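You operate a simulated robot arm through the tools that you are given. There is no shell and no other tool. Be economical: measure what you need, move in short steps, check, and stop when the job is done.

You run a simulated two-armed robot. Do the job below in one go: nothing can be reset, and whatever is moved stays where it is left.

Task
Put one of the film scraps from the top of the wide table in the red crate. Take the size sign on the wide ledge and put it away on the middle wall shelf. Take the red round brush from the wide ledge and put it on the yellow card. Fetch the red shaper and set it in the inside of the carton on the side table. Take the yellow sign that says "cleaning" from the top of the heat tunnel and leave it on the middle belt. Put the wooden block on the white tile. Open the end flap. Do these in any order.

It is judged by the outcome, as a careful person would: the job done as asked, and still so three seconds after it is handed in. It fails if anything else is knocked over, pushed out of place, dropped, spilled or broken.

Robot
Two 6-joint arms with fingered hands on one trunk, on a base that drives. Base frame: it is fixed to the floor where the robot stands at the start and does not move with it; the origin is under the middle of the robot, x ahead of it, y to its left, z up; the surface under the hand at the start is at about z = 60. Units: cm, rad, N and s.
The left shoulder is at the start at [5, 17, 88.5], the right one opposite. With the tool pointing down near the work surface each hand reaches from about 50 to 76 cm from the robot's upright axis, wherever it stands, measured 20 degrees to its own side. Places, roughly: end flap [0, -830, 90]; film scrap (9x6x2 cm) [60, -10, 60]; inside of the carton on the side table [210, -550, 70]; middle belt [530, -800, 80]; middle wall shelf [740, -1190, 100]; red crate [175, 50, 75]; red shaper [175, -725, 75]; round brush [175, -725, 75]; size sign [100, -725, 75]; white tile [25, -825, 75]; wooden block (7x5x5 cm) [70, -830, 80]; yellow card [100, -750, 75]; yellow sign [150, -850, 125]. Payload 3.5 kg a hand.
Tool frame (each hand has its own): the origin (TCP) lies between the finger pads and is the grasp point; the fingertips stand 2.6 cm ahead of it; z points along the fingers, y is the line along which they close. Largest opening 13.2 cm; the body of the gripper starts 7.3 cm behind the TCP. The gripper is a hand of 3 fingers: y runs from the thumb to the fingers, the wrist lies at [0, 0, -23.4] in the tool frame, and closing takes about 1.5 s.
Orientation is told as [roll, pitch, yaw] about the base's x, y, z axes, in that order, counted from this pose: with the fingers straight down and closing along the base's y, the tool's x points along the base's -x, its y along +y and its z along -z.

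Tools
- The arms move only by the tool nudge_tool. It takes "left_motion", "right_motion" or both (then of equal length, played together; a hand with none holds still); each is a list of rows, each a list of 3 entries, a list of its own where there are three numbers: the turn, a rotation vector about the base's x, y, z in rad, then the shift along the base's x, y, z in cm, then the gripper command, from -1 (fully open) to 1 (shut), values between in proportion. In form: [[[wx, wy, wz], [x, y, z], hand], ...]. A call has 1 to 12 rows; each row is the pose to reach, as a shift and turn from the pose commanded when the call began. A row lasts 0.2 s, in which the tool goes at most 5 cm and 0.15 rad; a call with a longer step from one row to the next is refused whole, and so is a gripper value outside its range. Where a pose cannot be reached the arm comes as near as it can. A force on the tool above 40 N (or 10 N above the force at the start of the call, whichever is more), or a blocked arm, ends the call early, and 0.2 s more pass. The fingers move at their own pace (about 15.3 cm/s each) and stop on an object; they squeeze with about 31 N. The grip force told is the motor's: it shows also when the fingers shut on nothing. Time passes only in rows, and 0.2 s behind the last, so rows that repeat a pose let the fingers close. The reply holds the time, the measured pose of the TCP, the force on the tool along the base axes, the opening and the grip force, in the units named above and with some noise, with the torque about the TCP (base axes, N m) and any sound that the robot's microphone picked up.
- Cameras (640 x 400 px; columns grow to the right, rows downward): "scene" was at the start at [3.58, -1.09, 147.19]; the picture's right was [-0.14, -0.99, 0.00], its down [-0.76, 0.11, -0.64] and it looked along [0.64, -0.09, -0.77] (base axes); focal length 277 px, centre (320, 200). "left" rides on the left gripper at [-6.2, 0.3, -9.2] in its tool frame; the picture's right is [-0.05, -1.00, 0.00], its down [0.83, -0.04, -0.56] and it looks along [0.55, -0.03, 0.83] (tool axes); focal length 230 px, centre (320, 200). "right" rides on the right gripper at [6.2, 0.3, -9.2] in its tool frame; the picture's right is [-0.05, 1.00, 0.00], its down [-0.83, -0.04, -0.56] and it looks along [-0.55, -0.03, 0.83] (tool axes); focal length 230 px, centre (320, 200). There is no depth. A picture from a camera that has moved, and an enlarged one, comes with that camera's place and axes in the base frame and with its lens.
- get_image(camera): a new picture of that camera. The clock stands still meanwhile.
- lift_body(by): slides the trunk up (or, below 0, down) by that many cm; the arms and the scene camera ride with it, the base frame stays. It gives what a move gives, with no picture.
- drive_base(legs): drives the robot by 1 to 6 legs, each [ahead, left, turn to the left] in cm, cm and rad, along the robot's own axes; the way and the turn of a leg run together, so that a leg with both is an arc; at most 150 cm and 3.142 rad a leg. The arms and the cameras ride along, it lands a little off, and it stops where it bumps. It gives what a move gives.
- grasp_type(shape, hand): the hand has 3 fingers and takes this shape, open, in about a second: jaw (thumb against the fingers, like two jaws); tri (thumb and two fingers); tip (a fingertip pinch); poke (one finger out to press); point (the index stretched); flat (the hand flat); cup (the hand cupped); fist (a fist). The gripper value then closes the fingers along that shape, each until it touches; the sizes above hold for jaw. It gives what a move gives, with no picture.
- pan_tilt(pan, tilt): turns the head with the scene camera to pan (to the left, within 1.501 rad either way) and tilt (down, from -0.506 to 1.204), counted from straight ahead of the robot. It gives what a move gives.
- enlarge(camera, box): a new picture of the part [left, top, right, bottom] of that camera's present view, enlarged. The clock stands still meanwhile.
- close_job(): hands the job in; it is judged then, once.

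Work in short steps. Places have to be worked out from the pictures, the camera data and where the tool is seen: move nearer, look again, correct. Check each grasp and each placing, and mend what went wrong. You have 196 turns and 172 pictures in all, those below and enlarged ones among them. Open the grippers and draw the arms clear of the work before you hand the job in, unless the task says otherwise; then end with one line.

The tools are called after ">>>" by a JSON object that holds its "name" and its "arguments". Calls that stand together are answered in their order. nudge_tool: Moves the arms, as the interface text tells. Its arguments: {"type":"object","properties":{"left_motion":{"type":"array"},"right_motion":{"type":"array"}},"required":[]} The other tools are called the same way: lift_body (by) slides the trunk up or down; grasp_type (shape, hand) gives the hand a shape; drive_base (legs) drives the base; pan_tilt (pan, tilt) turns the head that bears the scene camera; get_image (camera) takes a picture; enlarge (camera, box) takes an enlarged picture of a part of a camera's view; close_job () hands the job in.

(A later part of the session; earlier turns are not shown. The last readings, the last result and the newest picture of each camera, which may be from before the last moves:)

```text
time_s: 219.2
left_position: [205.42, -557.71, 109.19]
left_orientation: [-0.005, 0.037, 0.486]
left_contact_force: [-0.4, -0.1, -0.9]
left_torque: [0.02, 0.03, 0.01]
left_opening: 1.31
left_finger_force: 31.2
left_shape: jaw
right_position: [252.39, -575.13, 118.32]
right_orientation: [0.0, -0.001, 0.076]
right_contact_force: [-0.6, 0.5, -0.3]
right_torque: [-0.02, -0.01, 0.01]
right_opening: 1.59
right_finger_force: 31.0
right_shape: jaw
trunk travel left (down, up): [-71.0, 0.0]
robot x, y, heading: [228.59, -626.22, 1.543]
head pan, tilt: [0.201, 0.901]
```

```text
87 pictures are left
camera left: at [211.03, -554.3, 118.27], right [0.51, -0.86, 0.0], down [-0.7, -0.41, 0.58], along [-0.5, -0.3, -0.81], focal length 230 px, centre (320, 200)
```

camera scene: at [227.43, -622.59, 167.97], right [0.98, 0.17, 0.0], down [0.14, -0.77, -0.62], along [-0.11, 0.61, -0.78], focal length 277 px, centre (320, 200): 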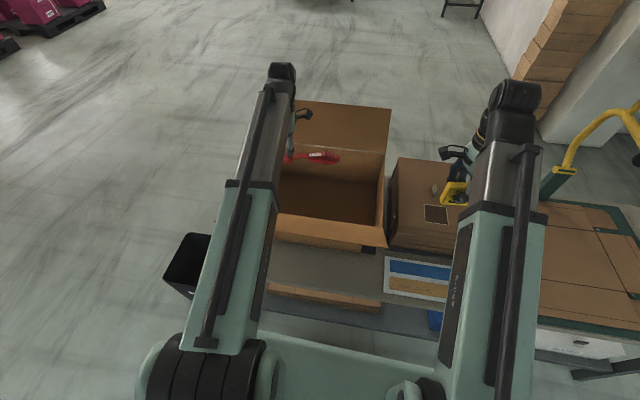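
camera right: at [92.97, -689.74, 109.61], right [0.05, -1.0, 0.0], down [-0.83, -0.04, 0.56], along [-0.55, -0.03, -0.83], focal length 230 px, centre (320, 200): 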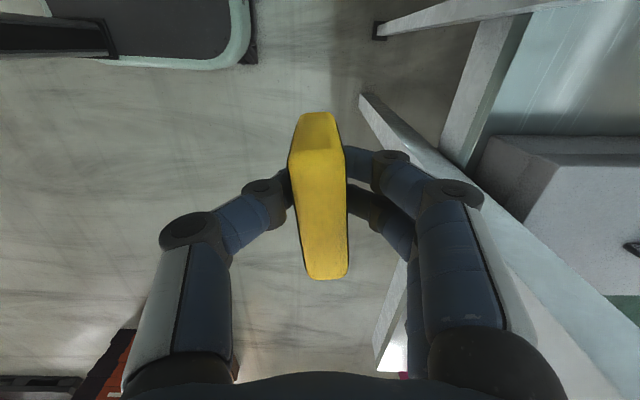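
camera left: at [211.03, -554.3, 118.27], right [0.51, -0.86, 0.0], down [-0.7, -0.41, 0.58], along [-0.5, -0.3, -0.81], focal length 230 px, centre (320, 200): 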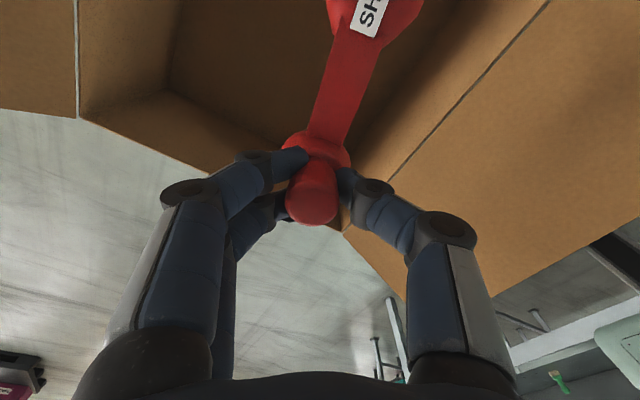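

Rim is clear of the hand (near rim y≈-573, flap edge z≈97). I'll descend partway to z≈86 and check.

>>> {"name": "nudge_tool", "arguments": {"left_motion": [[[0, 0, 0], [0.5, 1.5, -4], 1], [[0, 0, 0], [0.5, 1.5, -8], 1], [[0, 0, 0], [0.5, 1.5, -12], 1], [[0, 0, 0], [0.5, 1.5, -16], 1], [[0, 0, 0], [0.5, 1.5, -20], 1], [[0, 0, 0], [0.5, 1.5, -24], 1], [[0, 0, 0], [0.5, 1.5, -24], 1]]}}

>>> {"name": "get_image", "arguments": {"camera": "scene"}}

>>> {"name": "get_image", "arguments": {"camera": "left"}}

```text
time_s: 220.8
left_position: [205.86, -556.11, 85.29]
left_orientation: [-0.006, 0.037, 0.485]
left_contact_force: [-0.1, 0.7, -0.1]
left_torque: [-0.02, 0.03, -0.02]
left_opening: 1.27
left_finger_force: 31.1
left_shape: jaw
right_position: [252.43, -575.17, 118.27]
right_orientation: [0.0, -0.002, 0.075]
right_contact_force: [0.3, 0.6, -0.8]
right_torque: [0.0, 0.03, 0.02]
right_opening: 1.58
right_finger_force: 31.5
right_shape: jaw
trunk travel left (down, up): [-71.0, 0.0]
robot x, y, heading: [229.17, -625.92, 1.547]
head pan, tilt: [0.201, 0.901]
```

```text
86 pictures are left
camera scene: at [227.45, -622.58, 167.97], right [0.98, 0.17, 0.0], down [0.14, -0.77, -0.62], along [-0.11, 0.61, -0.78], focal length 277 px, centre (320, 200)
```

scene: 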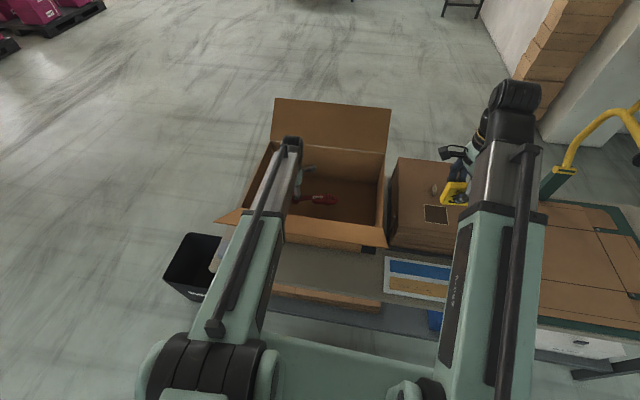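

```text
85 pictures are left
camera left: at [211.48, -552.77, 94.31], right [0.51, -0.86, 0.0], down [-0.7, -0.41, 0.59], along [-0.5, -0.3, -0.81], focal length 230 px, centre (320, 200)
```

left: 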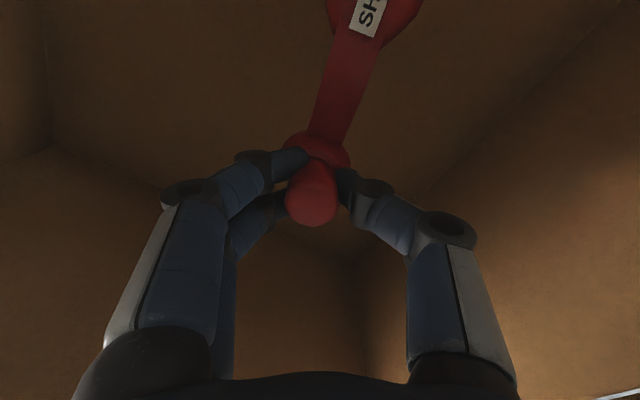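

No contact so far. Continue down gently toward the carton floor.

>>> {"name": "nudge_tool", "arguments": {"left_motion": [[[0, 0, 0], [0, 0, -3], 1], [[0, 0, 0], [0, 0, -6], 1], [[0, 0, 0], [0, 0, -8], 1], [[0, 0, 0], [0, 0, -9], 1], [[0, 0, 0], [0, 0, -9.5], 1], [[0, 0, 0], [0, 0, -9.5], 1]]}}

>>> {"name": "get_image", "arguments": {"camera": "left"}}

>>> {"name": "enlarge", "arguments": {"camera": "scene", "box": [190, 90, 430, 240]}}

```text
time_s: 221.8
left_position: [205.76, -555.89, 77.14]
left_orientation: [0.004, 0.034, 0.486]
left_contact_force: [0.3, -7.5, 29.8]
left_torque: [-0.13, 0.0, -0.04]
left_opening: 1.68
left_finger_force: 31.2
left_shape: jaw
right_position: [252.46, -575.3, 118.43]
right_orientation: [0.002, -0.001, 0.076]
right_contact_force: [-0.7, -0.4, -1.0]
right_torque: [-0.05, -0.02, -0.02]
right_opening: 1.58
right_finger_force: 31.0
right_shape: jaw
trunk travel left (down, up): [-71.0, 0.0]
robot x, y, heading: [228.72, -625.89, 1.547]
head pan, tilt: [0.201, 0.901]
stopped in row 5 (left hand): the force on the tool passed its limit at 42 N (the readings are from after the stop); the commanded pose is now the measured one
```

```text
84 pictures are left
camera left: at [211.43, -552.75, 86.14], right [0.51, -0.86, -0.01], down [-0.7, -0.42, 0.58], along [-0.5, -0.29, -0.81], focal length 230 px, centre (320, 200)
```

left: 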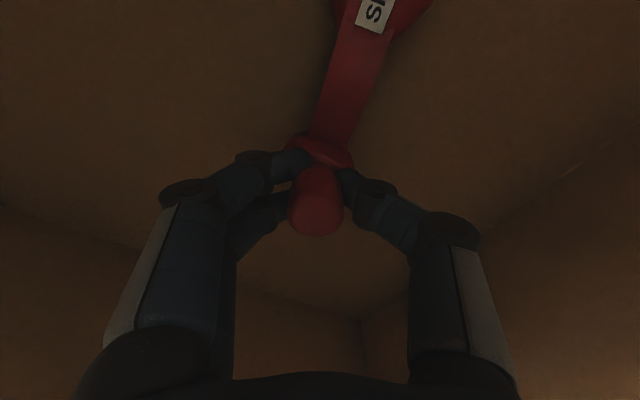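

```text
2.67 times, centred on (310, 165) of scene
camera zoom: at [227.51, -622.85, 168.01], right [0.98, 0.17, 0.0], down [0.14, -0.77, -0.62], along [-0.11, 0.61, -0.78], focal length 739 px, centre (347, 293)
```

zoom: 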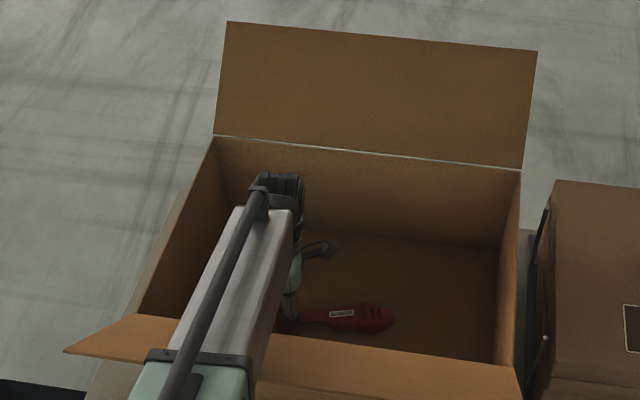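

Touched the carton floor (TCP 77). I'll relax slightly, open and rise straight up.

>>> {"name": "nudge_tool", "arguments": {"left_motion": [[[0, 0, 0], [0, 0, 0.4], 1], [[0, 0, 0], [0, 0, 0.4], 0.6], [[0, 0, 0], [0, 0, 0.4], 0.2], [[0, 0, 0], [0, 0, 0.4], 0], [[0, 0, 0], [0, 0, 0.4], 0], [[0, 0, 0], [0, 0, 4], 0], [[0, 0, 0], [0, 0, 8], 0], [[0, 0, 0], [0, 0, 13], 0], [[0, 0, 0], [0, 0, 18], 0], [[0, 0, 0], [0, 0, 23], 0], [[0, 0, 0], [0, 0, 28], 0], [[0, 0, 0], [0, 0, 33], 0]]}}

>>> {"name": "get_image", "arguments": {"camera": "scene"}}

```text
time_s: 224.4
left_position: [205.89, -555.9, 109.83]
left_orientation: [0.002, 0.035, 0.486]
left_contact_force: [-0.5, -1.2, 0.0]
left_torque: [0.01, -0.03, -0.01]
left_opening: 6.56
left_finger_force: 0.1
left_shape: jaw
right_position: [252.39, -575.09, 118.24]
right_orientation: [0.001, -0.001, 0.075]
right_contact_force: [-0.3, 0.0, -1.4]
right_torque: [0.01, 0.04, -0.03]
right_opening: 1.59
right_finger_force: 31.6
right_shape: jaw
trunk travel left (down, up): [-71.0, 0.0]
robot x, y, heading: [228.71, -625.94, 1.542]
head pan, tilt: [0.201, 0.901]
```

```text
82 pictures are left
camera scene: at [227.45, -622.62, 167.97], right [0.98, 0.17, 0.0], down [0.14, -0.77, -0.62], along [-0.11, 0.61, -0.78], focal length 277 px, centre (320, 200)
```

scene: 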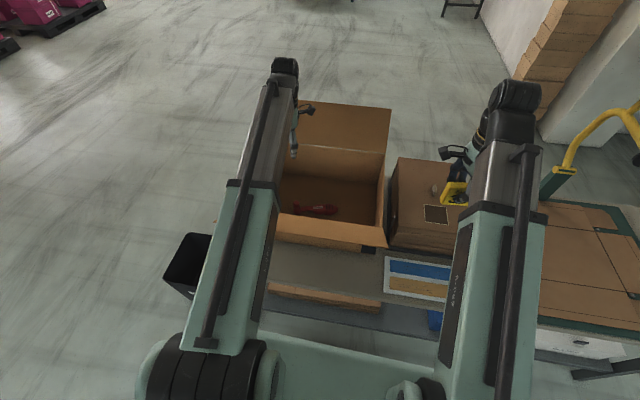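

The shaper rests in the carton. Retract the left hand back to neutral, then drive west down the aisle toward the line's end.

>>> {"name": "nudge_tool", "arguments": {"left_motion": [[[0, 0, 0], [0, 0, 4], 0], [[0, 0, 0.1], [0, -3, 7], 0], [[0, 0, 0.24], [0, -7, 8], 0], [[0, 0, 0.38], [0, -11, 8], 0], [[0, 0, 0.52], [0, -15, 8], 0], [[0, 0, 0.66], [0, -18, 8], 0], [[0, 0, 0.8], [0, -19, 8], -0.4], [[0, 0, 0.94], [0, -19, 8], -0.4], [[0, 0, 1.06], [0, -19, 8], -0.4], [[0, 0, 1.06], [0, -19, 8], -0.4]]}}

>>> {"name": "drive_base", "arguments": {"legs": [[-18, 0, 0], [0, 140, 0], [0, 110, 0]]}}

>>> {"name": "pan_tilt", "arguments": {"pan": 1.45, "tilt": 0.5}}

>>> {"name": "get_image", "arguments": {"camera": "scene"}}

```text
time_s: 226.6
left_position: [205.86, -574.75, 117.7]
left_orientation: [0.003, 0.036, 1.545]
left_contact_force: [-0.1, 0.1, -0.1]
left_torque: [-0.01, -0.02, 0.03]
left_opening: 9.17
left_finger_force: 0.1
left_shape: jaw
right_position: [252.44, -575.23, 118.36]
right_orientation: [0.001, -0.001, 0.075]
right_contact_force: [-1.0, 0.2, -1.4]
right_torque: [-0.02, 0.01, 0.01]
right_opening: 1.57
right_finger_force: 30.7
right_shape: jaw
trunk travel left (down, up): [-71.0, 0.0]
robot x, y, heading: [228.86, -626.16, 1.545]
head pan, tilt: [0.201, 0.901]
```

```text
time_s: 239.9
left_position: [-43.29, -589.11, 117.7]
left_orientation: [0.001, 0.034, 1.555]
left_contact_force: [0.5, 0.3, -0.2]
left_torque: [0.04, 0.02, -0.03]
left_opening: 9.2
left_finger_force: 0.0
left_shape: jaw
right_position: [3.24, -588.93, 118.23]
right_orientation: [-0.002, -0.001, 0.087]
right_contact_force: [0.3, 0.5, -1.3]
right_torque: [0.02, -0.02, 0.02]
right_opening: 1.59
right_finger_force: 30.4
right_shape: jaw
trunk travel left (down, up): [-71.0, 0.0]
robot x, y, heading: [-19.46, -640.25, 1.552]
head pan, tilt: [0.201, 0.901]
```

```text
time_s: 241.3
left_position: [-43.28, -589.26, 117.61]
left_orientation: [0.001, 0.034, 1.556]
left_contact_force: [-0.4, -0.4, -0.7]
left_torque: [0.0, -0.01, -0.03]
left_opening: 9.22
left_finger_force: 0.0
left_shape: jaw
right_position: [3.24, -589.07, 118.31]
right_orientation: [0.0, -0.002, 0.085]
right_contact_force: [-0.3, 0.6, -0.3]
right_torque: [0.0, 0.01, -0.03]
right_opening: 1.6
right_finger_force: 30.9
right_shape: jaw
trunk travel left (down, up): [-71.0, 0.0]
robot x, y, heading: [-20.09, -639.9, 1.558]
head pan, tilt: [1.45, 0.499]
```

```text
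81 pictures are left
camera scene: at [-28.86, -642.92, 171.36], right [0.14, 0.99, 0.0], down [0.47, -0.07, -0.88], along [-0.87, 0.12, -0.48], focal length 277 px, centre (320, 200)
```

scene: 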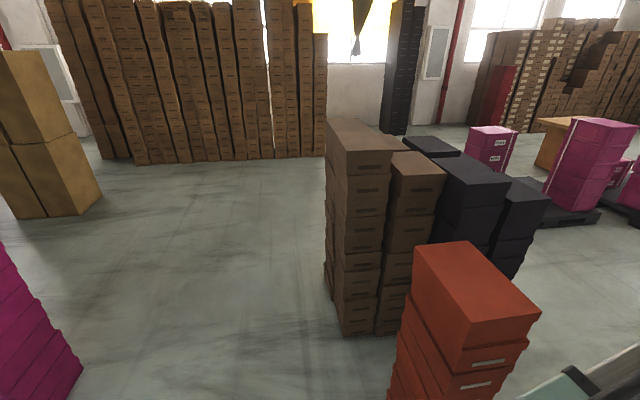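

I'll turn right to face -y and look at the gap past the line's end.

>>> {"name": "drive_base", "arguments": {"legs": [[0, 0, -3.12]]}}

>>> {"name": "pan_tilt", "arguments": {"pan": -0.5, "tilt": 0.6}}

>>> {"name": "get_image", "arguments": {"camera": "scene"}}

>>> {"name": "pan_tilt", "arguments": {"pan": 0.3, "tilt": 0.6}}

>>> {"name": "get_image", "arguments": {"camera": "scene"}}

```text
time_s: 248.9
left_position: [6.57, -689.75, 117.7]
left_orientation: [0.001, 0.034, -1.532]
left_contact_force: [-0.7, 0.5, 0.2]
left_torque: [-0.04, 0.01, -0.01]
left_opening: 9.2
left_finger_force: 0.0
left_shape: jaw
right_position: [-39.98, -692.39, 118.34]
right_orientation: [0.0, 0.001, -3.002]
right_contact_force: [-0.2, -0.5, -1.3]
right_torque: [0.01, -0.02, 0.0]
right_opening: 1.55
right_finger_force: 31.3
right_shape: jaw
trunk travel left (down, up): [-71.0, 0.0]
robot x, y, heading: [-19.86, -640.04, -1.53]
head pan, tilt: [1.45, 0.499]
```

```text
time_s: 250.8
left_position: [6.61, -689.77, 117.74]
left_orientation: [0.002, 0.034, -1.531]
left_contact_force: [0.4, 0.0, 0.5]
left_torque: [0.0, 0.03, 0.0]
left_opening: 9.2
left_finger_force: 0.2
left_shape: jaw
right_position: [-39.94, -692.46, 118.31]
right_orientation: [0.0, 0.0, -3.003]
right_contact_force: [0.0, 0.8, -0.8]
right_torque: [-0.04, -0.01, 0.02]
right_opening: 1.56
right_finger_force: 31.1
right_shape: jaw
trunk travel left (down, up): [-71.0, 0.0]
robot x, y, heading: [-19.64, -640.25, -1.531]
head pan, tilt: [-0.499, 0.6]
```

```text
80 pictures are left
camera scene: at [-23.88, -644.1, 170.45], right [-0.9, 0.44, 0.0], down [0.25, 0.51, -0.83], along [-0.37, -0.74, -0.56], focal length 277 px, centre (320, 200)
```

scene: 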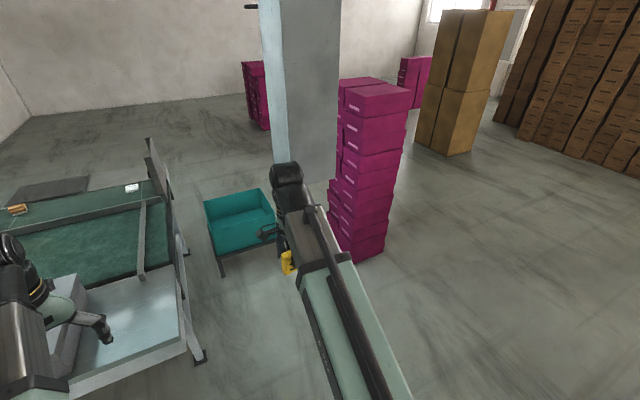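

```text
time_s: 251.9
left_position: [6.58, -689.59, 117.62]
left_orientation: [0.001, 0.034, -1.532]
left_contact_force: [-0.3, -0.6, 0.1]
left_torque: [0.01, -0.01, 0.01]
left_opening: 9.22
left_finger_force: 0.0
left_shape: jaw
right_position: [-39.94, -692.48, 118.33]
right_orientation: [0.001, -0.001, -3.001]
right_contact_force: [-0.1, 0.3, -0.2]
right_torque: [0.01, 0.02, 0.0]
right_opening: 1.54
right_finger_force: 30.5
right_shape: jaw
trunk travel left (down, up): [-71.0, 0.0]
robot x, y, heading: [-20.14, -640.54, -1.536]
head pan, tilt: [0.3, 0.6]
```

```text
79 pictures are left
camera scene: at [-17.02, -644.51, 170.45], right [-0.94, -0.33, 0.0], down [-0.19, 0.53, -0.83], along [0.27, -0.78, -0.56], focal length 277 px, centre (320, 200)
```

scene: 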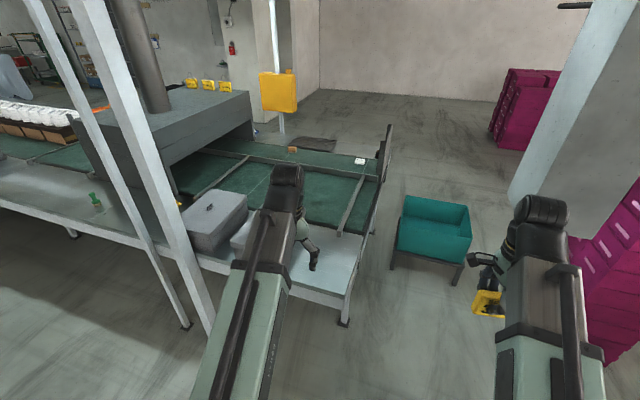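

A wall panel hangs near (-65,-745) from z≈109 up, and a pink stack stands at x≈-157…-117, y≈-772. I'll route west around the pink stack: turn to face -x, drive out, then turn to -y.

>>> {"name": "drive_base", "arguments": {"legs": [[0, 0, -1.6], [100, 20, 0], [95, 20, 0], [0, 0, 1.57]]}}

>>> {"name": "pan_tilt", "arguments": {"pan": 0.2, "tilt": 0.3}}

>>> {"name": "get_image", "arguments": {"camera": "scene"}}

```text
time_s: 269.7
left_position: [-192.1, -731.96, 117.59]
left_orientation: [0.001, 0.034, -1.572]
left_contact_force: [-0.2, -0.1, -0.9]
left_torque: [-0.01, -0.02, -0.01]
left_opening: 9.21
left_finger_force: 0.0
left_shape: jaw
right_position: [-238.57, -732.74, 118.25]
right_orientation: [-0.001, -0.001, -3.04]
right_contact_force: [-0.7, 0.3, -1.1]
right_torque: [0.02, -0.02, 0.0]
right_opening: 1.51
right_finger_force: 31.6
right_shape: jaw
trunk travel left (down, up): [-71.0, 0.0]
robot x, y, heading: [-216.2, -681.58, -1.569]
head pan, tilt: [0.3, 0.6]
```

```text
time_s: 270.5
left_position: [-192.13, -731.83, 117.57]
left_orientation: [0.002, 0.036, -1.572]
left_contact_force: [0.3, 0.4, -0.1]
left_torque: [0.02, 0.0, 0.01]
left_opening: 9.16
left_finger_force: 0.1
left_shape: jaw
right_position: [-238.6, -732.86, 118.19]
right_orientation: [0.0, 0.0, -3.043]
right_contact_force: [-0.4, 0.2, -2.2]
right_torque: [-0.01, -0.01, 0.05]
right_opening: 1.52
right_finger_force: 31.2
right_shape: jaw
trunk travel left (down, up): [-71.0, 0.0]
robot x, y, heading: [-216.43, -681.07, -1.572]
head pan, tilt: [0.201, 0.3]
```

```text
78 pictures are left
camera scene: at [-214.57, -686.52, 173.19], right [-0.98, -0.2, 0.0], down [-0.06, 0.29, -0.95], along [0.19, -0.94, -0.3], focal length 277 px, centre (320, 200)
```

scene: 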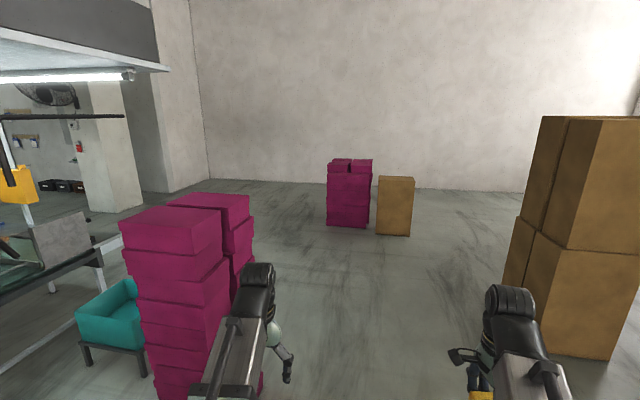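

Path ahead is clear. Drive to y≈-960, turn to face +x.

>>> {"name": "drive_base", "arguments": {"legs": [[150, 0, 0], [130, 0, 0], [0, 0, 1.57], [150, 0, 0]]}}

>>> {"name": "pan_tilt", "arguments": {"pan": 0.35, "tilt": 0.4}}

>>> {"name": "get_image", "arguments": {"camera": "scene"}}

```text
time_s: 295.1
left_position: [-17.31, -937.08, 117.59]
left_orientation: [0.001, 0.034, 0.009]
left_contact_force: [0.2, -0.7, 0.8]
left_torque: [-0.02, 0.02, 0.0]
left_opening: 9.21
left_finger_force: 0.0
left_shape: jaw
right_position: [-16.03, -983.66, 118.21]
right_orientation: [0.002, -0.001, -1.462]
right_contact_force: [1.1, -0.3, -1.3]
right_torque: [0.0, 0.02, 0.03]
right_opening: 1.51
right_finger_force: 30.7
right_shape: jaw
trunk travel left (down, up): [-71.0, 0.0]
robot x, y, heading: [-67.92, -962.0, 0.012]
head pan, tilt: [0.201, 0.3]
```

```text
time_s: 295.8
left_position: [-17.38, -936.99, 117.72]
left_orientation: [0.003, 0.034, 0.007]
left_contact_force: [-0.6, 0.0, 0.4]
left_torque: [-0.01, 0.03, -0.01]
left_opening: 9.24
left_finger_force: 0.1
left_shape: jaw
right_position: [-16.15, -983.74, 118.31]
right_orientation: [0.0, 0.0, -1.464]
right_contact_force: [0.8, -0.6, -1.3]
right_torque: [0.05, 0.02, -0.02]
right_opening: 1.49
right_finger_force: 31.0
right_shape: jaw
trunk travel left (down, up): [-71.0, 0.0]
robot x, y, heading: [-67.97, -961.78, 0.015]
head pan, tilt: [0.351, 0.4]
```

```text
77 pictures are left
camera scene: at [-63.12, -958.63, 172.28], right [0.35, -0.94, 0.0], down [-0.36, -0.14, -0.92], along [0.86, 0.32, -0.39], focal length 277 px, centre (320, 200)
```

scene: 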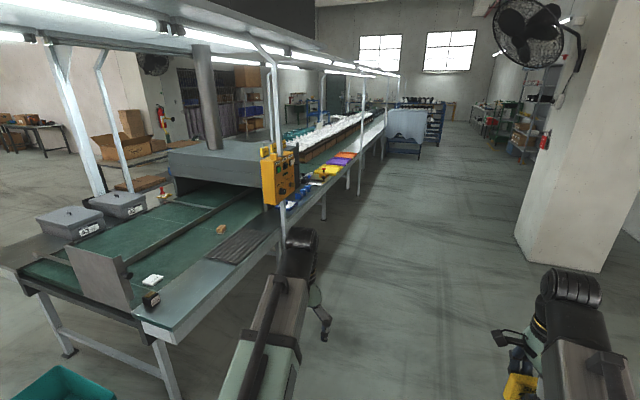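

The rear side is open. I'll drive along to x≈150 and turn to face the tunnel from behind.

>>> {"name": "drive_base", "arguments": {"legs": [[115, 0, 0], [105, 0, 0], [0, 0, 1.555]]}}

>>> {"name": "pan_tilt", "arguments": {"pan": 0.0, "tilt": 0.5}}

>>> {"name": "get_image", "arguments": {"camera": "scene"}}

```text
time_s: 310.4
left_position: [127.09, -908.61, 117.63]
left_orientation: [0.003, 0.034, 1.562]
left_contact_force: [-0.5, 0.3, 0.0]
left_torque: [0.02, 0.0, 0.02]
left_opening: 9.2
left_finger_force: 0.1
left_shape: jaw
right_position: [173.56, -908.06, 118.3]
right_orientation: [0.0, 0.0, 0.093]
right_contact_force: [0.5, 0.0, -0.7]
right_torque: [0.01, 0.02, 0.02]
right_opening: 1.51
right_finger_force: 31.0
right_shape: jaw
trunk travel left (down, up): [-71.0, 0.0]
robot x, y, heading: [151.23, -959.2, 1.563]
head pan, tilt: [0.351, 0.4]
```

```text
time_s: 311.2
left_position: [126.96, -908.66, 117.62]
left_orientation: [0.001, 0.036, 1.562]
left_contact_force: [0.1, -0.1, -0.3]
left_torque: [0.02, -0.01, 0.03]
left_opening: 9.2
left_finger_force: 0.0
left_shape: jaw
right_position: [173.51, -908.13, 118.26]
right_orientation: [0.0, 0.0, 0.093]
right_contact_force: [0.3, -0.3, -0.6]
right_torque: [0.01, 0.02, 0.0]
right_opening: 1.49
right_finger_force: 31.2
right_shape: jaw
trunk travel left (down, up): [-71.0, 0.0]
robot x, y, heading: [150.56, -959.45, 1.564]
head pan, tilt: [0.0, 0.499]
```

```text
76 pictures are left
camera scene: at [150.96, -954.31, 171.36], right [1.0, -0.01, 0.0], down [0.0, -0.48, -0.88], along [0.01, 0.88, -0.48], focal length 277 px, centre (320, 200)
```

scene: 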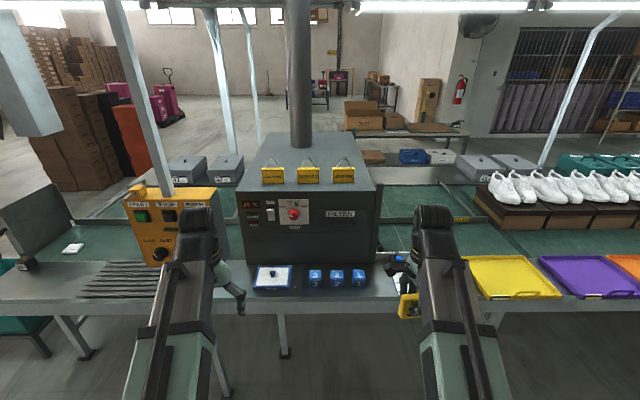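

Three signs sit on the tunnel top. Zoom to read them.

>>> {"name": "enlarge", "arguments": {"camera": "scene", "box": [250, 145, 378, 225]}}

```text
5.00 times, centred on (314, 185) of scene
camera zoom: at [150.96, -954.31, 171.36], right [1.0, -0.01, 0.0], down [0.0, -0.48, -0.88], along [0.01, 0.88, -0.48], focal length 1385 px, centre (350, 275)
```

zoom: 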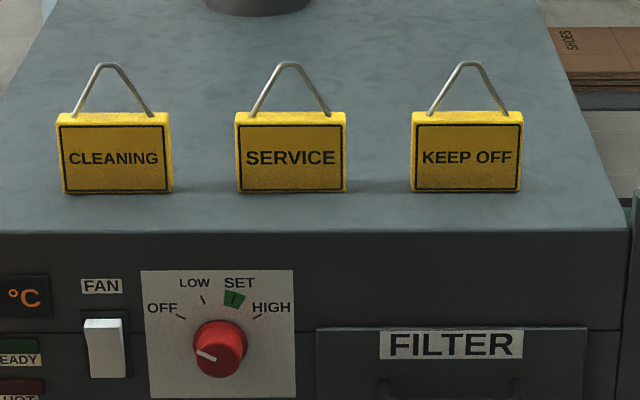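

"CLEANING" is the left one, near (131,-838) on top at z≈117, ~10 wide × 7.5 high. I'll turn the left hand ~1.5 rad to pinch across its thickness, raise/move the right hand clear of the tunnel, and raise the left hand.

>>> {"name": "nudge_tool", "arguments": {"left_motion": [[[0, 0, 0.14], [0, 0, 2], -0.4], [[0, 0, 0.28], [0, 0, 4], -0.4], [[0, 0, 0.42], [0, 0, 6], -0.4], [[0, 0, 0.56], [0, 0, 9], -0.4], [[0, 0, 0.7], [0, 0, 12], -0.4], [[0, 0, 0.84], [0, 0, 15], -0.4], [[0, 0, 0.98], [0, 0, 18], -0.4], [[0, 0, 1.12], [0, 0, 20], -0.4], [[0, 0, 1.26], [0, 0, 20], -0.4], [[0, 0, 1.4], [0, 0, 20], -0.4], [[0, 0, 1.5], [0, 0, 20], -0.4], [[0, 0, 1.5], [0, 0, 20], -0.4]], "right_motion": [[[0, 0, 0], [2, 0, 1], 1], [[0, 0, 0], [4, 0, 2], 1], [[0, 0, 0], [6, -1, 3], 1], [[0, 0, 0], [8, -1, 4], 1], [[0, 0, 0], [10, -1, 5], 1], [[0, 0, 0], [12, -2, 6], 1], [[0, 0, 0], [14, -2, 7], 1], [[0, 0, 0], [15, -2, 8], 1], [[0, 0, 0], [15, -2, 9], 1], [[0, 0, 0], [15, -2, 10], 1], [[0, 0, 0], [15, -2, 10], 1], [[0, 0, 0], [15, -2, 10], 1]]}}

>>> {"name": "drive_base", "arguments": {"legs": [[40, -5, 0]]}}

>>> {"name": "get_image", "arguments": {"camera": "left"}}

>>> {"name": "get_image", "arguments": {"camera": "scene"}}

```text
time_s: 313.8
left_position: [126.49, -901.56, 127.13]
left_orientation: [-0.062, 0.021, 3.066]
left_contact_force: [0.1, 0.3, 0.0]
left_torque: [0.01, 0.01, 0.03]
left_opening: 9.23
left_finger_force: 0.0
left_shape: jaw
left hand out of reach, approached as far as the arm can: row 2, 3, 4, 5, 6, 7, 8, 9, 10, 11, 12
right_position: [189.34, -908.48, 123.25]
right_orientation: [0.005, -0.003, 0.092]
right_contact_force: [1.1, -0.1, -1.3]
right_torque: [0.01, 0.01, 0.01]
right_opening: 1.47
right_finger_force: 31.0
right_shape: jaw
right hand out of reach, approached as far as the arm can: row 4, 5, 6, 7, 8, 9, 10, 11, 12
trunk travel left (down, up): [-71.0, 0.0]
robot x, y, heading: [151.02, -959.37, 1.564]
head pan, tilt: [0.0, 0.499]
```

```text
time_s: 316.3
left_position: [132.21, -861.46, 127.12]
left_orientation: [-0.06, 0.022, 3.058]
left_contact_force: [-0.1, -0.1, -0.1]
left_torque: [-0.04, 0.02, -0.01]
left_opening: 9.2
left_finger_force: 0.1
left_shape: jaw
right_position: [194.96, -868.51, 123.14]
right_orientation: [0.003, -0.003, 0.089]
right_contact_force: [0.1, -0.1, -1.4]
right_torque: [-0.04, 0.02, 0.01]
right_opening: 1.49
right_finger_force: 31.1
right_shape: jaw
trunk travel left (down, up): [-71.0, 0.0]
robot x, y, heading: [156.34, -919.3, 1.556]
head pan, tilt: [0.0, 0.499]
```

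```text
74 pictures are left
camera left: at [125.82, -861.89, 136.17], right [0.03, 1.0, 0.06], down [0.82, -0.06, 0.57], along [0.58, 0.03, -0.82], focal length 230 px, centre (320, 200)
```

left: 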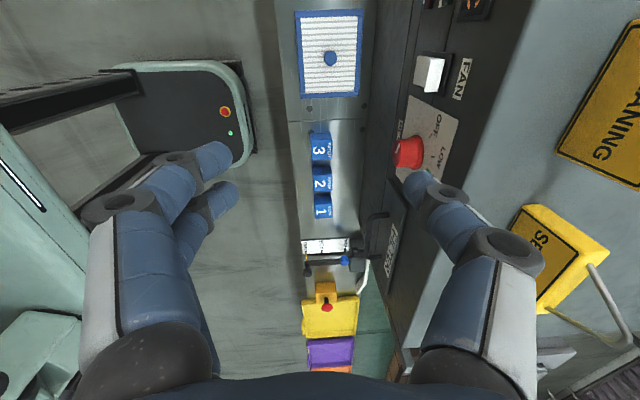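

```text
73 pictures are left
camera scene: at [156.44, -914.21, 171.35], right [1.0, -0.01, 0.0], down [-0.01, -0.48, -0.88], along [0.01, 0.88, -0.48], focal length 277 px, centre (320, 200)
```

scene: 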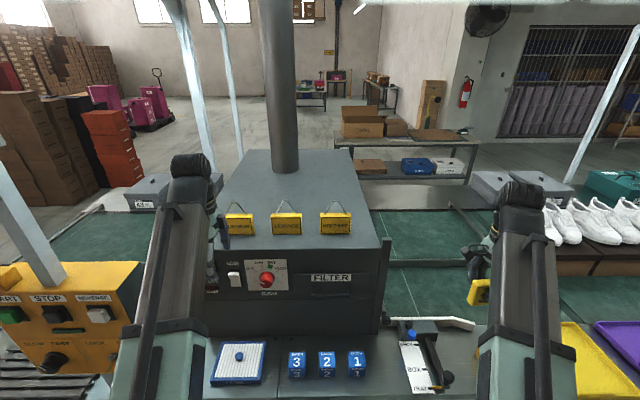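

The sign's base is at about (131,-840,118). I'll slide the fingers in sideways from the left end of the tunnel top: lower the left hand to z≈124, shift it left, and drive in.

>>> {"name": "nudge_tool", "arguments": {"left_motion": [[[0.03, 0, 0], [-2.5, 0, -1], -0.4], [[0.06, 0, 0], [-5, 0, -2], -0.4], [[0.06, -0.02, 0], [-6.5, 0, -3], -0.4], [[0.06, -0.02, 0], [-6.5, 0, -3], -0.4]]}}

>>> {"name": "drive_base", "arguments": {"legs": [[14, 6, 0]]}}

>>> {"name": "get_image", "arguments": {"camera": "left"}}

>>> {"name": "get_image", "arguments": {"camera": "scene"}}

```text
time_s: 317.3
left_position: [125.62, -861.59, 124.12]
left_orientation: [-0.121, 0.036, 3.055]
left_contact_force: [0.7, -0.4, 0.3]
left_torque: [-0.01, -0.02, 0.01]
left_opening: 9.2
left_finger_force: 0.0
left_shape: jaw
right_position: [194.78, -868.84, 123.29]
right_orientation: [0.006, -0.003, 0.089]
right_contact_force: [0.1, 0.2, -0.8]
right_torque: [0.0, 0.0, 0.02]
right_opening: 1.54
right_finger_force: 31.5
right_shape: jaw
trunk travel left (down, up): [-71.0, 0.0]
robot x, y, heading: [156.29, -919.39, 1.559]
head pan, tilt: [0.0, 0.499]
```

```text
time_s: 318.7
left_position: [119.65, -847.4, 123.91]
left_orientation: [-0.121, 0.037, 3.058]
left_contact_force: [0.0, 0.7, -0.5]
left_torque: [0.0, -0.02, 0.0]
left_opening: 9.22
left_finger_force: 0.0
left_shape: jaw
right_position: [188.93, -854.46, 123.15]
right_orientation: [0.004, -0.004, 0.088]
right_contact_force: [0.0, 0.9, -1.0]
right_torque: [-0.02, -0.01, 0.01]
right_opening: 1.48
right_finger_force: 31.4
right_shape: jaw
trunk travel left (down, up): [-71.0, 0.0]
robot x, y, heading: [150.27, -905.49, 1.555]
head pan, tilt: [0.0, 0.499]
```

```text
72 pictures are left
camera left: at [113.12, -848.26, 132.92], right [0.03, 0.99, 0.12], down [0.8, -0.09, 0.59], along [0.59, 0.08, -0.8], focal length 230 px, centre (320, 200)
```

left: 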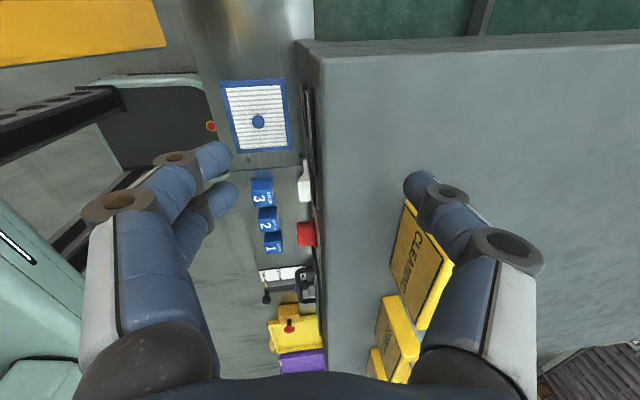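

```text
71 pictures are left
camera scene: at [150.42, -900.0, 171.35], right [1.0, -0.01, 0.0], down [0.0, -0.48, -0.88], along [0.01, 0.88, -0.48], focal length 277 px, centre (320, 200)
```

scene: 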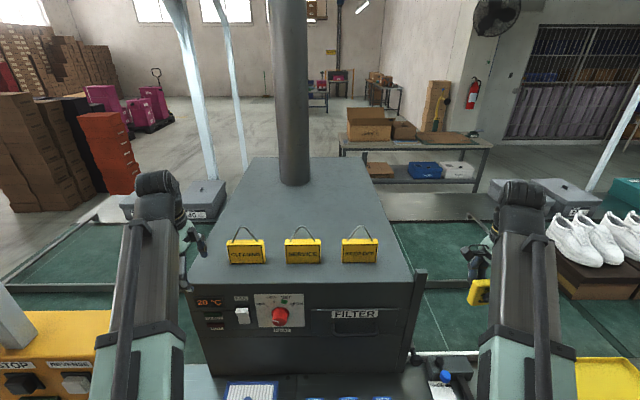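

I'll correct the hand tilt, then drive 8 cm ahead to line up with the plate's y.

>>> {"name": "nudge_tool", "arguments": {"left_motion": [[[-0.06, 0.018, 0], [0, 0, 0], -0.4], [[-0.12, 0.036, 0], [0, 0, 0], -0.4], [[-0.12, 0.036, 0], [0, 0, 0], -0.4]]}}

>>> {"name": "drive_base", "arguments": {"legs": [[8, 0, 0]]}}

>>> {"name": "get_image", "arguments": {"camera": "left"}}

```text
time_s: 319.5
left_position: [119.76, -847.4, 124.09]
left_orientation: [0.002, 0.011, 3.06]
left_contact_force: [-0.1, 0.3, -1.0]
left_torque: [-0.01, 0.0, 0.01]
left_opening: 9.23
left_finger_force: 0.1
left_shape: jaw
right_position: [188.97, -854.63, 123.27]
right_orientation: [0.005, -0.003, 0.09]
right_contact_force: [-0.7, 0.8, -1.3]
right_torque: [-0.03, 0.03, 0.01]
right_opening: 1.47
right_finger_force: 31.5
right_shape: jaw
trunk travel left (down, up): [-71.0, 0.0]
robot x, y, heading: [150.26, -905.4, 1.56]
head pan, tilt: [0.0, 0.499]
```

```text
time_s: 320.6
left_position: [119.75, -839.19, 124.06]
left_orientation: [0.003, 0.011, 3.061]
left_contact_force: [-0.2, -0.6, 0.1]
left_torque: [0.01, -0.02, 0.02]
left_opening: 9.22
left_finger_force: 0.1
left_shape: jaw
right_position: [189.08, -846.39, 123.06]
right_orientation: [0.003, -0.003, 0.088]
right_contact_force: [-0.7, 1.1, -1.8]
right_torque: [-0.02, 0.02, -0.04]
right_opening: 1.49
right_finger_force: 31.7
right_shape: jaw
trunk travel left (down, up): [-71.0, 0.0]
robot x, y, heading: [150.53, -897.11, 1.558]
head pan, tilt: [0.0, 0.499]
```

```text
70 pictures are left
camera left: at [113.57, -839.12, 133.21], right [0.03, 1.0, 0.0], down [0.83, -0.02, 0.56], along [0.56, -0.02, -0.83], focal length 230 px, centre (320, 200)
```

left: 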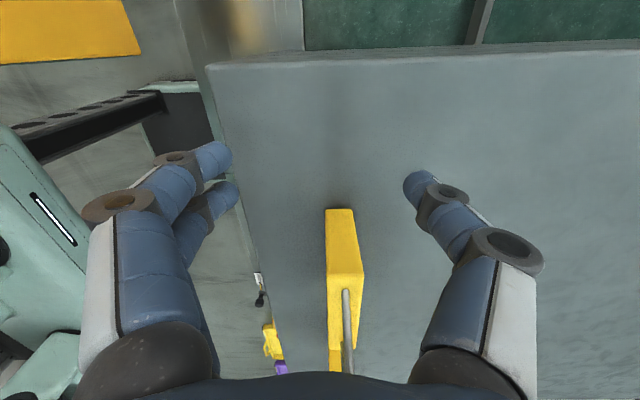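

Plate is at y≈-838. Slide +x to centre on it, then close.

>>> {"name": "nudge_tool", "arguments": {"left_motion": [[[0, 0, 0], [1, 1, 0], -0.4], [[0, 0, 0], [4, 1.1, 0], -0.4], [[0, 0, 0], [7, 1.1, 0], -0.4], [[0, 0, 0], [9.5, 1.1, 0], -0.4], [[0, 0, 0], [10.3, 1.1, 0], -0.4], [[0, 0, 0], [10.3, 1.1, 0], -0.4]]}}

>>> {"name": "get_image", "arguments": {"camera": "left"}}

```text
time_s: 322.0
left_position: [130.11, -838.47, 124.09]
left_orientation: [-0.002, 0.01, 3.059]
left_contact_force: [-0.7, -0.1, -0.4]
left_torque: [0.03, 0.01, -0.01]
left_opening: 9.23
left_finger_force: 0.0
left_shape: jaw
right_position: [189.06, -846.57, 123.14]
right_orientation: [0.006, -0.004, 0.088]
right_contact_force: [0.0, 0.3, -1.5]
right_torque: [-0.02, -0.01, -0.03]
right_opening: 1.52
right_finger_force: 30.7
right_shape: jaw
trunk travel left (down, up): [-71.0, 0.0]
robot x, y, heading: [150.75, -897.01, 1.561]
head pan, tilt: [0.0, 0.499]
```

```text
69 pictures are left
camera left: at [123.87, -838.22, 133.24], right [0.03, 1.0, 0.0], down [0.83, -0.02, 0.56], along [0.56, -0.02, -0.83], focal length 230 px, centre (320, 200)
```

left: 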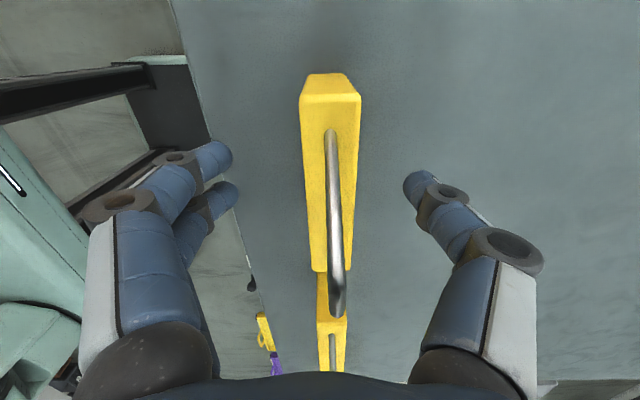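

Well straddled. Close and lift.

>>> {"name": "nudge_tool", "arguments": {"left_motion": [[[0, 0, 0], [0, 0.4, 0], 0], [[0, 0, 0], [0, 0.4, 0], 0.4], [[0, 0, 0], [0, 0.4, 0], 0.8], [[0, 0, 0], [0, 0.4, 0], 1], [[0, 0, 0], [0, 0.4, 0], 1], [[0, 0, 0], [0, 0.4, 0], 1]]}}

>>> {"name": "get_image", "arguments": {"camera": "left"}}

```text
time_s: 323.4
left_position: [130.03, -837.96, 124.15]
left_orientation: [0.0, 0.011, 3.061]
left_contact_force: [0.7, 0.3, 0.4]
left_torque: [0.0, -0.02, -0.05]
left_opening: 1.74
left_finger_force: 31.3
left_shape: jaw
right_position: [189.05, -846.51, 123.18]
right_orientation: [0.006, -0.003, 0.089]
right_contact_force: [0.5, 0.9, -1.3]
right_torque: [0.03, -0.01, 0.01]
right_opening: 1.49
right_finger_force: 30.9
right_shape: jaw
trunk travel left (down, up): [-71.0, 0.0]
robot x, y, heading: [150.74, -897.24, 1.556]
head pan, tilt: [0.0, 0.499]
```

```text
68 pictures are left
camera left: at [123.84, -837.83, 133.24], right [0.03, 1.0, 0.0], down [0.83, -0.02, 0.56], along [0.56, -0.02, -0.83], focal length 230 px, centre (320, 200)
```

left: 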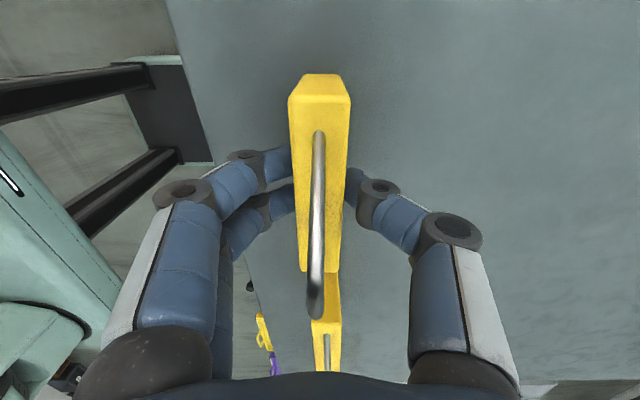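

Gripped (1.74 cm). Lift 3 cm and back away.

>>> {"name": "nudge_tool", "arguments": {"left_motion": [[[0, 0, 0], [0, 0, 1], 1], [[0, 0, 0], [0, 0, 2], 1], [[0, 0, 0], [0, -0.5, 3], 1], [[0, 0, 0], [0, -3, 3.5], 1], [[0, 0, 0], [0, -6, 4], 1], [[0, 0, 0], [0, -6, 4], 1]]}}

>>> {"name": "drive_base", "arguments": {"legs": [[-60, 0, 0]]}}

>>> {"name": "get_image", "arguments": {"camera": "scene"}}

```text
time_s: 324.8
left_position: [130.03, -841.19, 123.68]
left_orientation: [-0.015, 0.007, 3.06]
left_contact_force: [-2.0, 10.4, 38.0]
left_torque: [0.33, 0.0, 0.05]
left_opening: 2.16
left_finger_force: 31.2
left_shape: jaw
left hand out of reach, approached as far as the arm can: row 2, 3, 4, 5, 6
right_position: [189.2, -846.6, 123.29]
right_orientation: [0.005, -0.003, 0.09]
right_contact_force: [0.8, 0.1, -1.7]
right_torque: [0.0, 0.01, 0.0]
right_opening: 1.49
right_finger_force: 30.7
right_shape: jaw
trunk travel left (down, up): [-71.0, 0.0]
robot x, y, heading: [151.0, -897.51, 1.559]
head pan, tilt: [0.0, 0.499]
```

```text
time_s: 325.5
left_position: [129.96, -841.53, 123.83]
left_orientation: [-0.02, 0.006, 3.06]
left_contact_force: [0.6, 1.3, 13.9]
left_torque: [0.04, 0.0, 0.01]
left_opening: 2.13
left_finger_force: 30.8
left_shape: jaw
right_position: [188.98, -847.0, 123.25]
right_orientation: [0.004, -0.003, 0.088]
right_contact_force: [-0.1, 0.4, -0.6]
right_torque: [0.03, 0.01, 0.01]
right_opening: 1.48
right_finger_force: 30.9
right_shape: jaw
trunk travel left (down, up): [-71.0, 0.0]
robot x, y, heading: [150.67, -897.72, 1.556]
head pan, tilt: [0.0, 0.499]
stopped in leg 1: the force on the tool passed its limit at 54 N (the readings are from after the stop); the commanded pose is now the measured one
```

```text
67 pictures are left
camera scene: at [150.63, -892.69, 171.33], right [1.0, -0.01, 0.0], down [-0.01, -0.48, -0.88], along [0.01, 0.88, -0.48], focal length 277 px, centre (320, 200)
```

scene: 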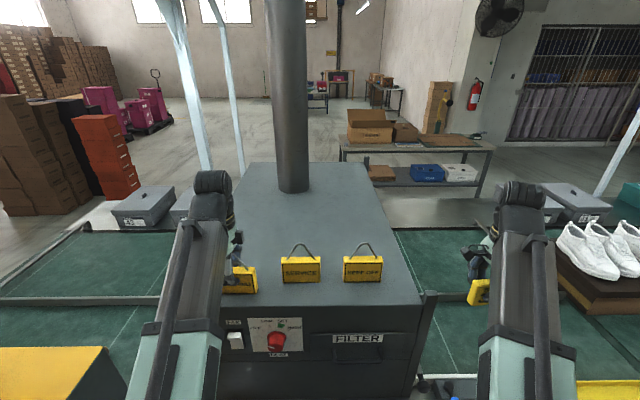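

The arm was at its reach limit, so it didn't rise and the sign dragged slightly; it's still held. I'll lift while drawing the hand closer.

>>> {"name": "nudge_tool", "arguments": {"left_motion": [[[0, 0, 0], [0, 0, 0.8], 1], [[0, 0, 0], [0, 0, 1.5], 1], [[0, 0, 0], [0, 0, 2.2], 1], [[0, 0, 0], [0, 0, 2.2], 1]]}}

```text
time_s: 326.5
left_position: [129.95, -840.82, 124.69]
left_orientation: [-0.022, 0.005, 3.062]
left_contact_force: [0.3, 0.2, 0.3]
left_torque: [-0.01, 0.01, -0.01]
left_opening: 1.94
left_finger_force: 31.0
left_shape: jaw
left hand out of reach, approached as far as the arm can: row 2, 3, 4
right_position: [188.95, -846.9, 123.37]
right_orientation: [0.003, -0.004, 0.091]
right_contact_force: [-0.4, 0.0, -0.8]
right_torque: [0.0, 0.04, -0.01]
right_opening: 1.49
right_finger_force: 31.2
right_shape: jaw
trunk travel left (down, up): [-71.0, 0.0]
robot x, y, heading: [150.58, -897.62, 1.563]
head pan, tilt: [0.0, 0.499]
```

The sign is now free of the surface (0 N). Back away.

>>> {"name": "drive_base", "arguments": {"legs": [[-20, 0, 0], [-40, 0, 0]]}}

>>> {"name": "get_image", "arguments": {"camera": "scene"}}

>>> {"name": "get_image", "arguments": {"camera": "left"}}

```text
time_s: 330.2
left_position: [129.18, -900.69, 124.66]
left_orientation: [-0.024, 0.005, 3.062]
left_contact_force: [0.6, 0.5, -0.8]
left_torque: [0.03, 0.04, 0.0]
left_opening: 1.96
left_finger_force: 31.0
left_shape: jaw
right_position: [188.45, -906.71, 123.26]
right_orientation: [0.005, -0.002, 0.089]
right_contact_force: [0.7, -1.0, -1.4]
right_torque: [0.0, 0.04, 0.0]
right_opening: 1.5
right_finger_force: 30.7
right_shape: jaw
trunk travel left (down, up): [-71.0, 0.0]
robot x, y, heading: [150.1, -957.73, 1.56]
head pan, tilt: [0.0, 0.499]
```

```text
66 pictures are left
camera scene: at [149.97, -952.51, 171.36], right [1.0, -0.01, 0.0], down [-0.01, -0.48, -0.88], along [0.01, 0.88, -0.48], focal length 277 px, centre (320, 200)
```

scene: 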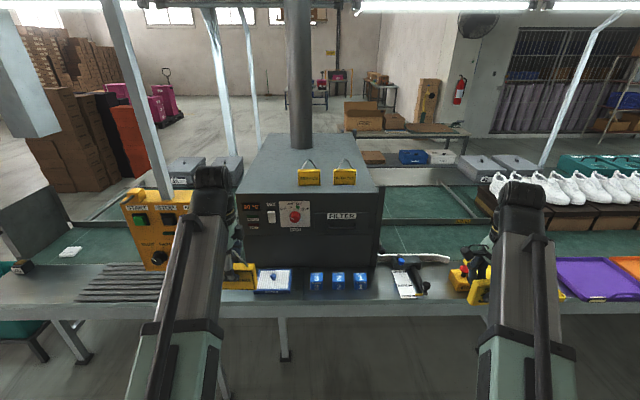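

```text
65 pictures are left
camera left: at [123.01, -900.85, 133.9], right [0.03, 1.0, 0.02], down [0.83, -0.04, 0.56], along [0.56, 0.0, -0.83], focal length 230 px, centre (320, 200)
```

left: 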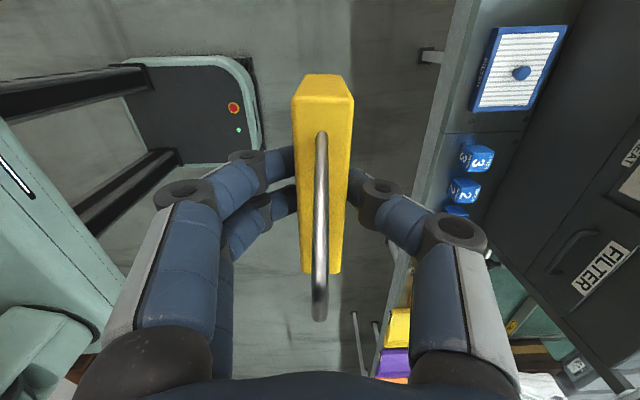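

Sign held; the others undisturbed. Drive east along the rear aisle to x≈530 and look at the belts.

>>> {"name": "drive_base", "arguments": {"legs": [[0, 0, -1.56], [130, 0, 0], [130, 0, 0], [120, 0, 0]]}}

>>> {"name": "pan_tilt", "arguments": {"pan": 1.3, "tilt": 0.55}}

>>> {"name": "get_image", "arguments": {"camera": "scene"}}

```text
time_s: 352.4
left_position: [586.63, -940.22, 124.55]
left_orientation: [-0.022, 0.005, 1.487]
left_contact_force: [1.2, 1.1, -0.1]
left_torque: [0.0, 0.0, 0.03]
left_opening: 1.91
left_finger_force: 31.1
left_shape: jaw
right_position: [580.41, -999.33, 123.19]
right_orientation: [0.002, -0.004, -1.485]
right_contact_force: [0.4, 0.4, -0.8]
right_torque: [-0.03, 0.02, 0.0]
right_opening: 1.49
right_finger_force: 30.8
right_shape: jaw
trunk travel left (down, up): [-71.0, 0.0]
robot x, y, heading: [529.81, -960.77, -0.011]
head pan, tilt: [0.0, 0.499]
```

```text
time_s: 353.8
left_position: [586.61, -940.36, 124.57]
left_orientation: [-0.024, 0.007, 1.487]
left_contact_force: [0.1, 0.0, -0.2]
left_torque: [0.01, 0.0, 0.03]
left_opening: 1.94
left_finger_force: 30.9
left_shape: jaw
right_position: [580.4, -999.27, 123.29]
right_orientation: [0.007, -0.004, -1.486]
right_contact_force: [0.4, -0.6, -0.8]
right_torque: [0.01, 0.04, -0.01]
right_opening: 1.49
right_finger_force: 30.8
right_shape: jaw
trunk travel left (down, up): [-71.0, 0.0]
robot x, y, heading: [529.66, -960.69, -0.011]
head pan, tilt: [1.3, 0.55]
```

```text
64 pictures are left
camera scene: at [528.23, -952.08, 170.9], right [0.96, -0.28, 0.0], down [-0.15, -0.5, -0.85], along [0.24, 0.82, -0.52], focal length 277 px, centre (320, 200)
```

scene: 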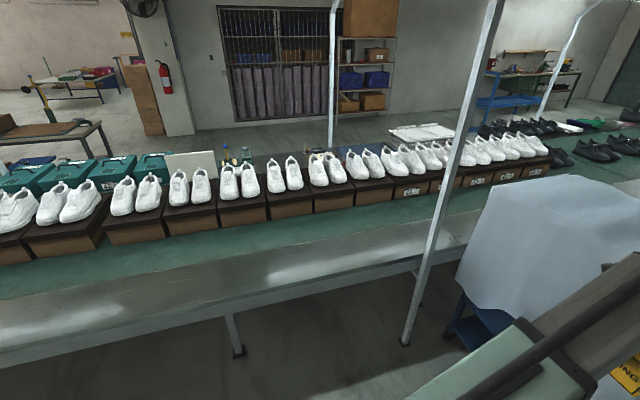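

The belt with shoe boxes has a free green strip at y≈-847…-829 near x=530. I'll turn to face it and turn the left hand back to neutral so the plate stands along y within the strip.

>>> {"name": "drive_base", "arguments": {"legs": [[12, 0, 0], [0, 0, 1.575]]}}

>>> {"name": "nudge_tool", "arguments": {"left_motion": [[[0, 0, -0.14], [0, 0, 0], 1], [[0, 0, -0.28], [0, 0, -2], 1], [[0, 0, -0.42], [0, 0, -4], 1], [[0, 0, -0.56], [0, 0, -7], 1], [[0, 0, -0.7], [0, 0, -10], 1], [[0, 0, -0.84], [0, 0, -13], 1], [[0, 0, -0.98], [0, 0, -15], 1], [[0, 0, -1.12], [0, 0, -15], 1], [[0, 0, -1.26], [0, 0, -15], 1], [[0, 0, -1.4], [0, 0, -15], 1], [[0, 0, -1.49], [0, 0, -15], 1], [[0, 0, -1.49], [0, 0, -15], 1]]}}

>>> {"name": "pan_tilt", "arguments": {"pan": 0.0, "tilt": 0.75}}

>>> {"name": "get_image", "arguments": {"camera": "scene"}}

```text
time_s: 359.0
left_position: [519.44, -904.72, 124.62]
left_orientation: [-0.022, 0.003, 3.088]
left_contact_force: [0.3, -0.1, -0.5]
left_torque: [0.01, 0.0, 0.01]
left_opening: 1.92
left_finger_force: 30.7
left_shape: jaw
right_position: [578.77, -909.04, 123.28]
right_orientation: [0.006, -0.003, 0.117]
right_contact_force: [0.2, 0.0, -0.7]
right_torque: [-0.02, 0.02, -0.01]
right_opening: 1.48
right_finger_force: 30.7
right_shape: jaw
trunk travel left (down, up): [-71.0, 0.0]
robot x, y, heading: [541.88, -960.79, 1.585]
head pan, tilt: [1.3, 0.55]
```

```text
time_s: 361.6
left_position: [519.42, -904.7, 109.63]
left_orientation: [-0.023, 0.005, 1.597]
left_contact_force: [0.2, 0.1, -1.9]
left_torque: [0.03, 0.01, 0.0]
left_opening: 1.9
left_finger_force: 31.4
left_shape: jaw
right_position: [578.92, -909.06, 123.25]
right_orientation: [0.004, -0.003, 0.117]
right_contact_force: [0.1, -0.3, -0.2]
right_torque: [-0.02, 0.0, 0.06]
right_opening: 1.51
right_finger_force: 30.7
right_shape: jaw
trunk travel left (down, up): [-71.0, 0.0]
robot x, y, heading: [542.14, -960.73, 1.591]
head pan, tilt: [1.3, 0.55]
```

```text
time_s: 363.0
left_position: [519.55, -904.71, 109.63]
left_orientation: [-0.023, 0.005, 1.598]
left_contact_force: [-0.3, 0.1, 0.0]
left_torque: [0.0, -0.01, -0.03]
left_opening: 1.89
left_finger_force: 31.2
left_shape: jaw
right_position: [578.86, -909.05, 123.18]
right_orientation: [0.006, -0.003, 0.118]
right_contact_force: [0.5, 0.7, -1.9]
right_torque: [-0.04, 0.02, -0.01]
right_opening: 1.48
right_finger_force: 30.9
right_shape: jaw
trunk travel left (down, up): [-71.0, 0.0]
robot x, y, heading: [541.83, -960.37, 1.591]
head pan, tilt: [0.0, 0.75]
```

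```text
63 pictures are left
camera scene: at [541.72, -956.61, 169.16], right [1.0, 0.02, 0.0], down [0.01, -0.68, -0.73], along [-0.01, 0.73, -0.68], focal length 277 px, centre (320, 200)
```

scene: 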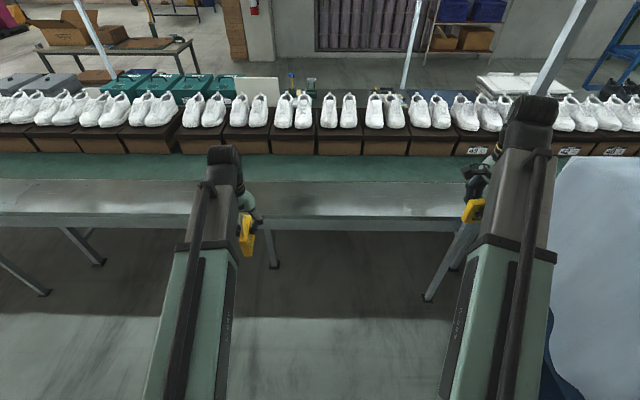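

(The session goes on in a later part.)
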